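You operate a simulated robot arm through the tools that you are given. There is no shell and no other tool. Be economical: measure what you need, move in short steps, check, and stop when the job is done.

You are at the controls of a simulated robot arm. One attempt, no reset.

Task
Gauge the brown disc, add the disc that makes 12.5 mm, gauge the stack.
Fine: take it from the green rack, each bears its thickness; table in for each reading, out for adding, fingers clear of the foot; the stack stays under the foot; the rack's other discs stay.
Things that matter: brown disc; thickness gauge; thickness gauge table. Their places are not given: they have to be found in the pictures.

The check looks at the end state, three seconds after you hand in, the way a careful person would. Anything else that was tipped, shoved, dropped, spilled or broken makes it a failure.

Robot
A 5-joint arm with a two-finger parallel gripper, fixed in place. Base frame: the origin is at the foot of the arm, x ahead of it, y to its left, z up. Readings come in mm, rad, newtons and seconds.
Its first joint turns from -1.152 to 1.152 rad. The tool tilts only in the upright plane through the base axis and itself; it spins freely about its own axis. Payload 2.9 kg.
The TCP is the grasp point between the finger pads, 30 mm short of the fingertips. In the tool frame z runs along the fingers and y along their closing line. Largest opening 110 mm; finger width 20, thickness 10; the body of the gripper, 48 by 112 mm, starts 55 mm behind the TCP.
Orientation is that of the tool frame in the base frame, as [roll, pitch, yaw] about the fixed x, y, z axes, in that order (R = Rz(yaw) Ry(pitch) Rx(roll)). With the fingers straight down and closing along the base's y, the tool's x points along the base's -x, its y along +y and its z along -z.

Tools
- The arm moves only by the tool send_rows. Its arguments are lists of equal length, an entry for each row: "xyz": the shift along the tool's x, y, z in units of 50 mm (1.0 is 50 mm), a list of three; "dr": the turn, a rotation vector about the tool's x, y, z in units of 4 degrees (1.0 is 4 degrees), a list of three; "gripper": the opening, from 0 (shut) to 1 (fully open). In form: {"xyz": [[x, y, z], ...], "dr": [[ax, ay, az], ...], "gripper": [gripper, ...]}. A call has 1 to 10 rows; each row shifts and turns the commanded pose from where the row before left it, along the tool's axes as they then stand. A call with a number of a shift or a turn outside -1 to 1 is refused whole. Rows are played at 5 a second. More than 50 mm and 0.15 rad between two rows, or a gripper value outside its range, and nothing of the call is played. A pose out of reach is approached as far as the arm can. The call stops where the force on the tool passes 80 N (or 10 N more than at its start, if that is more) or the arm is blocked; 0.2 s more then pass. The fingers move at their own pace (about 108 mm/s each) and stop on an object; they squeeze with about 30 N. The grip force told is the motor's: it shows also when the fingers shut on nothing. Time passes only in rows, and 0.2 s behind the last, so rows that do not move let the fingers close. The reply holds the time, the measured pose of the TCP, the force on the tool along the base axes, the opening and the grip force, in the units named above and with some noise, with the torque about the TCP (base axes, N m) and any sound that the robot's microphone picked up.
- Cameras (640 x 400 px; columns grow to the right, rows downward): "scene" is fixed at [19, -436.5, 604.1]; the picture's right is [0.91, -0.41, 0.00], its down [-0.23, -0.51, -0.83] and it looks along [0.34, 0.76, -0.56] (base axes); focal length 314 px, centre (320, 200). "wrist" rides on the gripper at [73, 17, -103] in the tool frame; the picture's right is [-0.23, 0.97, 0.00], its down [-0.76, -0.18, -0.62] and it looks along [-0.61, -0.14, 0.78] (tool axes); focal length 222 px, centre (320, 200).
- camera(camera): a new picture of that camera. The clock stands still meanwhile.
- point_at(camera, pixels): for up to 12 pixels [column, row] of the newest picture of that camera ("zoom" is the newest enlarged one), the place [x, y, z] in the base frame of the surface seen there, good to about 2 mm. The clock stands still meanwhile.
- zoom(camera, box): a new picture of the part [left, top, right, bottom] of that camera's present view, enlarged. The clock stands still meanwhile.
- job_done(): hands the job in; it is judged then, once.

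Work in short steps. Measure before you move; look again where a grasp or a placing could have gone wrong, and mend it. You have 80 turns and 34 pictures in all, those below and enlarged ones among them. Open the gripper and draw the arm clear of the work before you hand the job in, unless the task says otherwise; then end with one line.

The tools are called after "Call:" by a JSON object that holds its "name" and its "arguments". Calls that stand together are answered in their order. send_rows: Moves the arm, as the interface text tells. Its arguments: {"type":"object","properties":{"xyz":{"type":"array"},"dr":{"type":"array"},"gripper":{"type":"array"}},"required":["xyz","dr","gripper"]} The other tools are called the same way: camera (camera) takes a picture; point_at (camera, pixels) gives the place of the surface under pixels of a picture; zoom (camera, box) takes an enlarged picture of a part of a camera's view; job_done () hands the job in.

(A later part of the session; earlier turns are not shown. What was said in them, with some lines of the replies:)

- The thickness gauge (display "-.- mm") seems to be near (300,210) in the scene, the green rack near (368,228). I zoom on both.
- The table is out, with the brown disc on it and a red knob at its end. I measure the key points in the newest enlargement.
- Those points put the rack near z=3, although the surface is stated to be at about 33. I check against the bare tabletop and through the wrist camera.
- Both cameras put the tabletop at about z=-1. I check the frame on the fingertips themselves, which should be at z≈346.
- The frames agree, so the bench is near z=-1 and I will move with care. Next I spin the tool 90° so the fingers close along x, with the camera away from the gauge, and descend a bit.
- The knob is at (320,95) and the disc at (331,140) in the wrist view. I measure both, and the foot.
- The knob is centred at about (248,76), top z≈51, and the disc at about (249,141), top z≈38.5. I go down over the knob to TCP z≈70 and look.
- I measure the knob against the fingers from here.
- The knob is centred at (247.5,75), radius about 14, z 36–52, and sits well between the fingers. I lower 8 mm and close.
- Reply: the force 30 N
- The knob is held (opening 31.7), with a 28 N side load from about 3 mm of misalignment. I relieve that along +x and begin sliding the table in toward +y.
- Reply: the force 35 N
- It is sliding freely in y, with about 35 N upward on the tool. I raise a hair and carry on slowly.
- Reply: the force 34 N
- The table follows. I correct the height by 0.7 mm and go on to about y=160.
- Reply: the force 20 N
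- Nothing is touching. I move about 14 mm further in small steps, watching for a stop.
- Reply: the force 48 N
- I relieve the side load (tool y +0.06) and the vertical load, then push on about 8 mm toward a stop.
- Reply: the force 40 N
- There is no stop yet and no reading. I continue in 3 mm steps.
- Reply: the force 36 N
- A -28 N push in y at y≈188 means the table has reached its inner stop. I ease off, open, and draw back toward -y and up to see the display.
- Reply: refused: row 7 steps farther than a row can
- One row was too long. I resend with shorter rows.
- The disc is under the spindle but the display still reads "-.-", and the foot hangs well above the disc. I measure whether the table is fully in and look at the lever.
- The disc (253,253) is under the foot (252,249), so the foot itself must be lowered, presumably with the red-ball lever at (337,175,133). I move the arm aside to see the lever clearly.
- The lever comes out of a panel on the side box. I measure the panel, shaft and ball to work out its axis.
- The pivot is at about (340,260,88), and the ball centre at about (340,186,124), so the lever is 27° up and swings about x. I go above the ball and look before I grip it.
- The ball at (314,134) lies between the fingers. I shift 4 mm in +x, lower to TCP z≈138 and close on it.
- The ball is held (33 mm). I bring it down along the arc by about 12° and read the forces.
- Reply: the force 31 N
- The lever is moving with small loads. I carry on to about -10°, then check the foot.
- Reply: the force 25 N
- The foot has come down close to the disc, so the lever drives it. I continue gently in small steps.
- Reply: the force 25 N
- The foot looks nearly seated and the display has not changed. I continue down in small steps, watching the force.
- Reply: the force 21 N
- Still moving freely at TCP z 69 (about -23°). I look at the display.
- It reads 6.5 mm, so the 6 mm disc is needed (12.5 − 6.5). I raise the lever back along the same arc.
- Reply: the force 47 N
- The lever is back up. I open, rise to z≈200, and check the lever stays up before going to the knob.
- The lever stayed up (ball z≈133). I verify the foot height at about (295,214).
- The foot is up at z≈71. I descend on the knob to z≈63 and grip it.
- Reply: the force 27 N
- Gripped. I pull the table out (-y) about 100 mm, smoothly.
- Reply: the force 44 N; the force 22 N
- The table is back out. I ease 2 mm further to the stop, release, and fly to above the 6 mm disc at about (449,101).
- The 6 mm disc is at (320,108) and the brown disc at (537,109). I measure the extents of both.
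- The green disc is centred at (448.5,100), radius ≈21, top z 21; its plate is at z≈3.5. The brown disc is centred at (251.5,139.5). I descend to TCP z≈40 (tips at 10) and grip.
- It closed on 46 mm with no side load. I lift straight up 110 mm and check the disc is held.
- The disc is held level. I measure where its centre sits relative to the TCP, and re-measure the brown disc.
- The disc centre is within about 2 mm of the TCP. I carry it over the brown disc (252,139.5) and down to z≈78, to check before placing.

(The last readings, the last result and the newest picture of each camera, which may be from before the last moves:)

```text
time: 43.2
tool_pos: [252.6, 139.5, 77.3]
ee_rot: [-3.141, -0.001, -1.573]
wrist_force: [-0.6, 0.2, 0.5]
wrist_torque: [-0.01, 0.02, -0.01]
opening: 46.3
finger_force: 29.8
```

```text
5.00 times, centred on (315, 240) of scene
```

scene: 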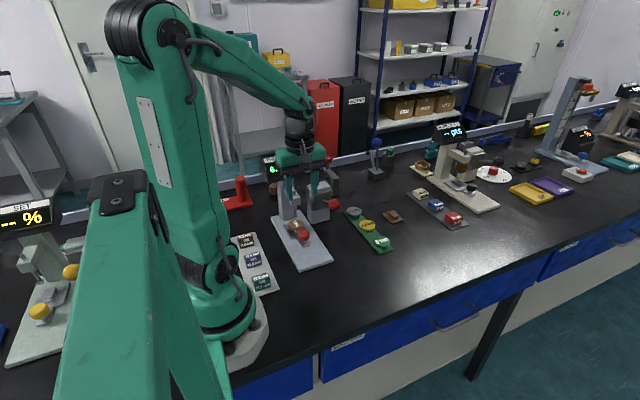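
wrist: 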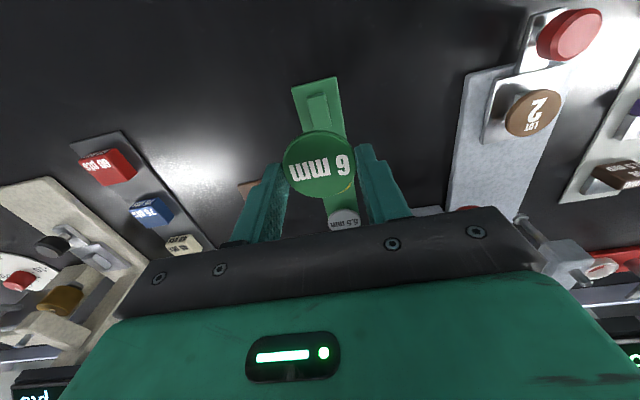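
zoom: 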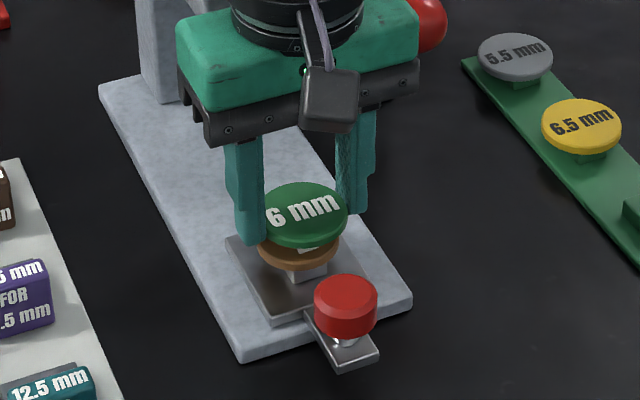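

The green disc hangs just above the brown one. I measure both rims in this view.

Call:
{"name": "point_at", "arguments": {"camera": "zoom", "pixels": [[270, 215], [340, 215], [300, 188], [300, 234], [305, 210], [262, 250], [333, 245], [298, 262], [280, 256], [320, 256]]}}

```text
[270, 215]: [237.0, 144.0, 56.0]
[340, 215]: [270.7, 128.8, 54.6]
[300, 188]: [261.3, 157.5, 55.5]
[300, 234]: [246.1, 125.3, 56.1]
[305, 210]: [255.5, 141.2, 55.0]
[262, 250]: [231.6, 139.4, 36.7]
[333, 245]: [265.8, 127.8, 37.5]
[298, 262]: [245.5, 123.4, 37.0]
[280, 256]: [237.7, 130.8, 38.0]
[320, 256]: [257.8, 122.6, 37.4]
```

The centres agree within about 2 mm, with a gap of about 11 mm. I lower 10 mm, then in 0.6 mm steps to contact.

Call:
{"name": "send_rows", "arguments": {"xyz": [[0, 0, 0.1], [0, 0, 0.1], [0, 0, 0], [0, 0, 0.012], [0, 0, 0]], "dr": [[0, 0, 0], [0, 0, 0], [0, 0, 0], [0, 0, 0], [0, 0, 0]], "gripper": [0.3, 0.3, 0.3, 0.3, 0.3]}}

Call:
{"name": "send_rows", "arguments": {"xyz": [[0, 0, 0.012], [0, 0, 0]], "dr": [[0, 0, 0], [0, 0, 0]], "gripper": [0.3, 0.3]}}

```text
time: 44.4
tool_pos: [254.2, 140.9, 68.4]
ee_rot: [3.141, 0.002, -1.573]
wrist_force: [-0.8, -1.5, 10.8]
wrist_torque: [-0.03, 0.21, 0.02]
opening: 46.4
finger_force: 30.1
```

```text
time: 45.0
tool_pos: [252.4, 141.1, 67.1]
ee_rot: [-3.14, 0.001, -1.57]
wrist_force: [-5.8, -2.3, 24.2]
wrist_torque: [-0.02, 0.51, 0.02]
opening: 46.2
finger_force: 29.9
```

Contact is made (24 N). I relieve half a millimetre, open gradually, and rise.

Call:
{"name": "send_rows", "arguments": {"xyz": [[0, 0, -0.012], [0, 0, 0], [0, 0, 0], [0, 0, 0], [0, 0, -0.2], [0, 0, -0.6], [0, 0, -0.8], [0, 0, 0]], "dr": [[0, 0, 0], [0, 0, 0], [0, 0, 0], [0, 0, 0], [0, 0, 0], [0, 0, 0], [0, 0, 0], [0, 0, 0]], "gripper": [0.3, 0.45, 0.55, 0.55, 0.55, 0.55, 0.55, 0.55]}}

Call:
{"name": "zoom", "arguments": {"camera": "scene", "box": [265, 200, 365, 280]}}

```text
time: 46.8
tool_pos: [252.8, 139.8, 149.0]
ee_rot: [3.141, 0.001, -1.573]
wrist_force: [-0.3, 0.9, 0.0]
wrist_torque: [-0.02, 0.02, -0.03]
opening: 60.7
finger_force: 0.1
```

```text
5.00 times, centred on (315, 240) of scene
```

zoom: 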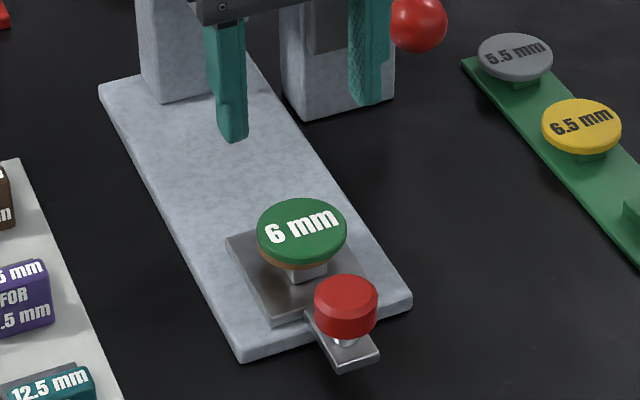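

The green disc lies flat on the brown one. I return to the knob at (250,76), descend and grip.

Call:
{"name": "send_rows", "arguments": {"xyz": [[0.64, 0.03, 0], [0.64, 0.03, 0], [0, 0, 0.8], [0, 0, 0.7], [0, 0, 0.21], [0, 0, 0], [0, 0, 0], [0, 0, 0]], "dr": [[0, 0, 0], [0, 0, 0], [0, 0, 0], [0, 0, 0], [0, 0, 0], [0, 0, 0], [0, 0, 0], [0, 0, 0]], "gripper": [0.5, 0.5, 0.5, 0.5, 0.5, 0.2, 0.2, 0.2]}}

```text
time: 48.6
tool_pos: [249.9, 77.2, 60.6]
ee_rot: [-3.139, 0.002, -1.572]
wrist_force: [20.0, 0.1, -23.6]
wrist_torque: [0.15, -0.21, 0.01]
opening: 31.5
finger_force: 45.7
```

Gripped. I slide the table in gently, with the last part slow.

Call:
{"name": "send_rows", "arguments": {"xyz": [[-0.1, -0.04, 0], [-0.2, 0, 0], [-0.22, 0, 0], [-0.22, 0, 0], [-0.22, 0, 0], [-0.22, 0, 0], [-0.22, 0, 0], [-0.22, 0, 0], [-0.2, 0, 0], [-0.1, 0, 0]], "dr": [[0, 0, 0], [0, 0, 0], [0, 0, 0], [0, 0, 0], [0, 0, 0], [0, 0, 0], [0, 0, 0], [0, 0, 0], [0, 0, 0], [0, 0, 0]], "gripper": [0.2, 0.2, 0.2, 0.2, 0.2, 0.2, 0.2, 0.2, 0.2, 0.2]}}

Call:
{"name": "send_rows", "arguments": {"xyz": [[-0.08, 0, 0], [-0.08, 0, 0], [-0.06, 0, 0], [-0.06, 0, 0], [0, 0, 0]], "dr": [[0, 0, 0], [0, 0, 0], [0, 0, 0], [0, 0, 0], [0, 0, 0]], "gripper": [0.2, 0.2, 0.2, 0.2, 0.2]}}

```text
time: 50.8
tool_pos: [250.7, 173.2, 61.5]
ee_rot: [3.139, -0.002, -1.571]
wrist_force: [-4.7, -1.1, -19.0]
wrist_torque: [0.8, -0.22, -0.04]
opening: 31.7
finger_force: 45.1
```

```text
time: 52.0
tool_pos: [250.0, 185.6, 60.3]
ee_rot: [3.14, -0.002, -1.571]
wrist_force: [-4.8, 0.6, -31.3]
wrist_torque: [0.05, -0.03, -0.04]
opening: 31.4
finger_force: 45.1
```

A little more to the stop, which was at y≈188 last time.

Call:
{"name": "send_rows", "arguments": {"xyz": [[-0.04, 0, 0], [-0.04, 0, 0], [0, 0, 0]], "dr": [[0, 0, 0], [0, 0, 0], [0, 0, 0]], "gripper": [0.2, 0.2, 0.2]}}

```text
time: 52.8
tool_pos: [249.9, 189.9, 61.7]
ee_rot: [3.141, -0.002, -1.574]
wrist_force: [5.5, -34.3, 5.6]
wrist_torque: [-0.65, -0.16, -0.06]
opening: 31.8
finger_force: 45.2
```

It is at the inner stop. I release, rise to z≈200, and move over the lever ball at (340,187).

Call:
{"name": "send_rows", "arguments": {"xyz": [[0.04, 0, 0], [0, 0, 0], [0, 0, 0], [0, 0, -0.7], [0, 0, -0.9], [0, 0, -0.9], [0, 0, -0.27], [0, -0.9, 0], [0, -0.9, 0], [0, 0, 0]], "dr": [[0, 0, 0], [0, 0, 0], [0, 0, 0], [0, 0, 0], [0, 0, 0], [0, 0, 0], [0, 0, 0], [0, 0, 0], [0, 0, 0], [0, 0, 0]], "gripper": [0.2, 0.5, 0.5, 0.5, 0.5, 0.5, 0.5, 0.5, 0.5, 0.5]}}

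Call:
{"name": "zoom", "arguments": {"camera": "scene", "box": [255, 145, 345, 255]}}

```text
time: 55.0
tool_pos: [342.7, 187.9, 199.9]
ee_rot: [-3.142, 0.001, -1.57]
wrist_force: [-0.7, -0.3, 0.0]
wrist_torque: [-0.04, 0.0, -0.02]
opening: 54.9
finger_force: 0.0
```

```text
3.64 times, centred on (300, 200) of scene
```

zoom: 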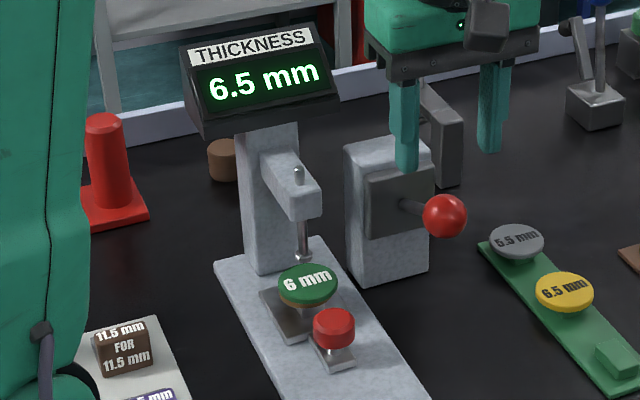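

The stack is under the raised foot and the display holds the old reading. I grip the ball again.

Call:
{"name": "send_rows", "arguments": {"xyz": [[0, 0.04, 0.6], [0, 0, 0.64], [0, 0, 0], [0, 0, 0], [0, 0, 0]], "dr": [[0, 0, 0], [0, 0, 0], [0, 0, 0], [0, 0, 0], [0, 0, 0]], "gripper": [0.5, 0.5, 0.2, 0.2, 0.2]}}

Call:
{"name": "send_rows", "arguments": {"xyz": [[0.07, 0, 0.16], [0.05, 0, 0.164], [0.032, 0, 0.168], [0.015, 0, 0.17], [-0.003, 0, 0.172], [0, 0, 0]], "dr": [[0, 0, 0], [0, 0, 0], [0, 0, 0], [0, 0, 0], [0, 0, 0], [0, 0, 0]], "gripper": [0.2, 0.2, 0.2, 0.2, 0.2, 0.2]}}

Call:
{"name": "send_rows", "arguments": {"xyz": [[-0.01, 0, 0.085], [-0.012, 0, 0.085], [-0.02, 0, 0.084], [-0.02, 0, 0.084], [-0.025, 0, 0.08], [0, 0, 0], [0, 0, 0]], "dr": [[0, 0, 0], [0, 0, 0], [0, 0, 0], [0, 0, 0], [0, 0, 0], [0, 0, 0], [0, 0, 0]], "gripper": [0.2, 0.2, 0.2, 0.2, 0.2, 0.2, 0.2]}}

```text
time: 56.2
tool_pos: [339.1, 187.3, 138.6]
ee_rot: [-3.141, 0.0, -1.572]
wrist_force: [1.0, -4.6, 0.2]
wrist_torque: [-0.14, -0.03, -0.06]
opening: 32.6
finger_force: 44.7
```

```text
time: 57.6
tool_pos: [339.8, 179.3, 97.0]
ee_rot: [-3.14, 0.001, -1.573]
wrist_force: [1.1, -6.0, 16.2]
wrist_torque: [1.05, -0.07, 0.0]
opening: 33.0
finger_force: 45.2
```

```text
time: 59.2
tool_pos: [340.3, 183.6, 75.2]
ee_rot: [-3.14, -0.002, -1.573]
wrist_force: [11.8, -10.6, 11.4]
wrist_torque: [0.69, -0.09, 0.0]
opening: 33.2
finger_force: 45.6
```

Loads are small at z 75. I go the last 6–7 mm, to where the first reading appeared, and look.

Call:
{"name": "send_rows", "arguments": {"xyz": [[-0.025, 0, 0.065], [-0.025, 0, 0.065], [0, 0, 0], [0, 0, 0]], "dr": [[0, 0, 0], [0, 0, 0], [0, 0, 0], [0, 0, 0]], "gripper": [0.2, 0.2, 0.2, 0.2]}}

Call:
{"name": "zoom", "arguments": {"camera": "scene", "box": [255, 145, 345, 255]}}

```text
time: 60.2
tool_pos: [339.9, 187.9, 69.6]
ee_rot: [-3.141, 0.003, -1.573]
wrist_force: [28.8, -24.4, 3.1]
wrist_torque: [0.39, -0.2, 0.06]
opening: 33.1
finger_force: 44.8
```

```text
3.64 times, centred on (300, 200) of scene
```

zoom: 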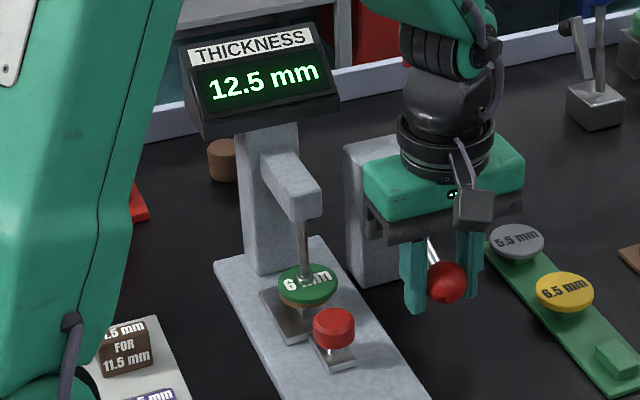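

The display reads 12.5 mm, with the stack under the foot. I relieve the side load, let go of the ball, and rise clear.

Call:
{"name": "send_rows", "arguments": {"xyz": [[0.04, -0.05, 0], [0, 0, 0], [0, 0, 0], [0, 0, 0], [0, 0, -0.5], [0, 0, -0.8], [0, 0, -0.8], [0, 0, -0.8], [0, 0, 0]], "dr": [[0, 0, 0], [0, 0, 0], [0, 0, 0], [0, 0, 0], [0, 0, 0], [0, 0, 0], [0, 0, 0], [0, 0, 0], [0, 0, 0]], "gripper": [0.2, 0.2, 0.5, 0.5, 0.5, 0.5, 0.5, 0.5, 0.5]}}

Call:
{"name": "send_rows", "arguments": {"xyz": [[0.8, -0.3, -0.2], [0.8, -0.3, -0.2], [0.8, -0.3, -0.2], [0.8, -0.3, 0], [0.8, -0.3, 0], [0, 0, 0], [0, 0, 0]], "dr": [[0, 0, 0], [0, 0, 0], [0, 0, 0], [0, 0, 0], [0, 0, 0], [0, 0, 0], [0, 0, 0]], "gripper": [0.5, 0.5, 0.5, 0.5, 0.5, 0.5, 0.5]}}

Call:
{"name": "zoom", "arguments": {"camera": "scene", "box": [245, 140, 405, 270]}}

```text
time: 62.2
tool_pos: [342.1, 184.1, 216.4]
ee_rot: [3.141, -0.001, -1.573]
wrist_force: [0.9, -0.1, 0.3]
wrist_torque: [-0.01, -0.02, -0.02]
opening: 55.0
finger_force: 0.0
```

```text
time: 63.8
tool_pos: [418.4, -15.8, 245.5]
ee_rot: [-3.141, 0.0, -1.57]
wrist_force: [0.7, -0.3, -0.3]
wrist_torque: [-0.01, -0.01, -0.01]
opening: 54.9
finger_force: 0.0
```

```text
3.08 times, centred on (325, 205) of scene
```

zoom: 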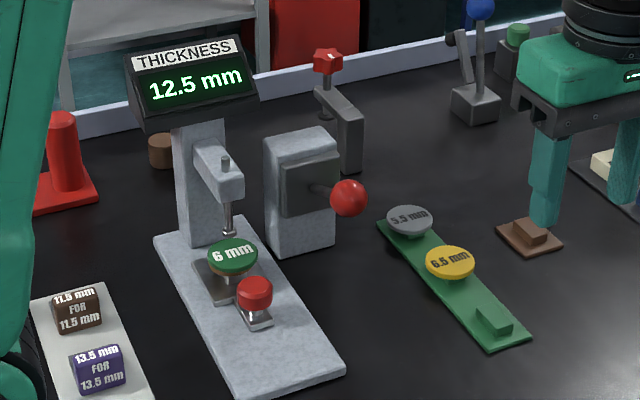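

The lever sprang back up by itself, and the display holds 12.5 mm. The stack is still under the foot, the other discs are in place, and the arm is clear, so I hand in.

Call:
{"name": "job_done", "arguments": {}}

```text
The job is handed in.
```

The brown disc gauged 6.5 mm, I added the 6 mm disc from the green rack, and the stack gauged 12.5 mm; the stack is still under the foot, and the rack's other discs are in place.
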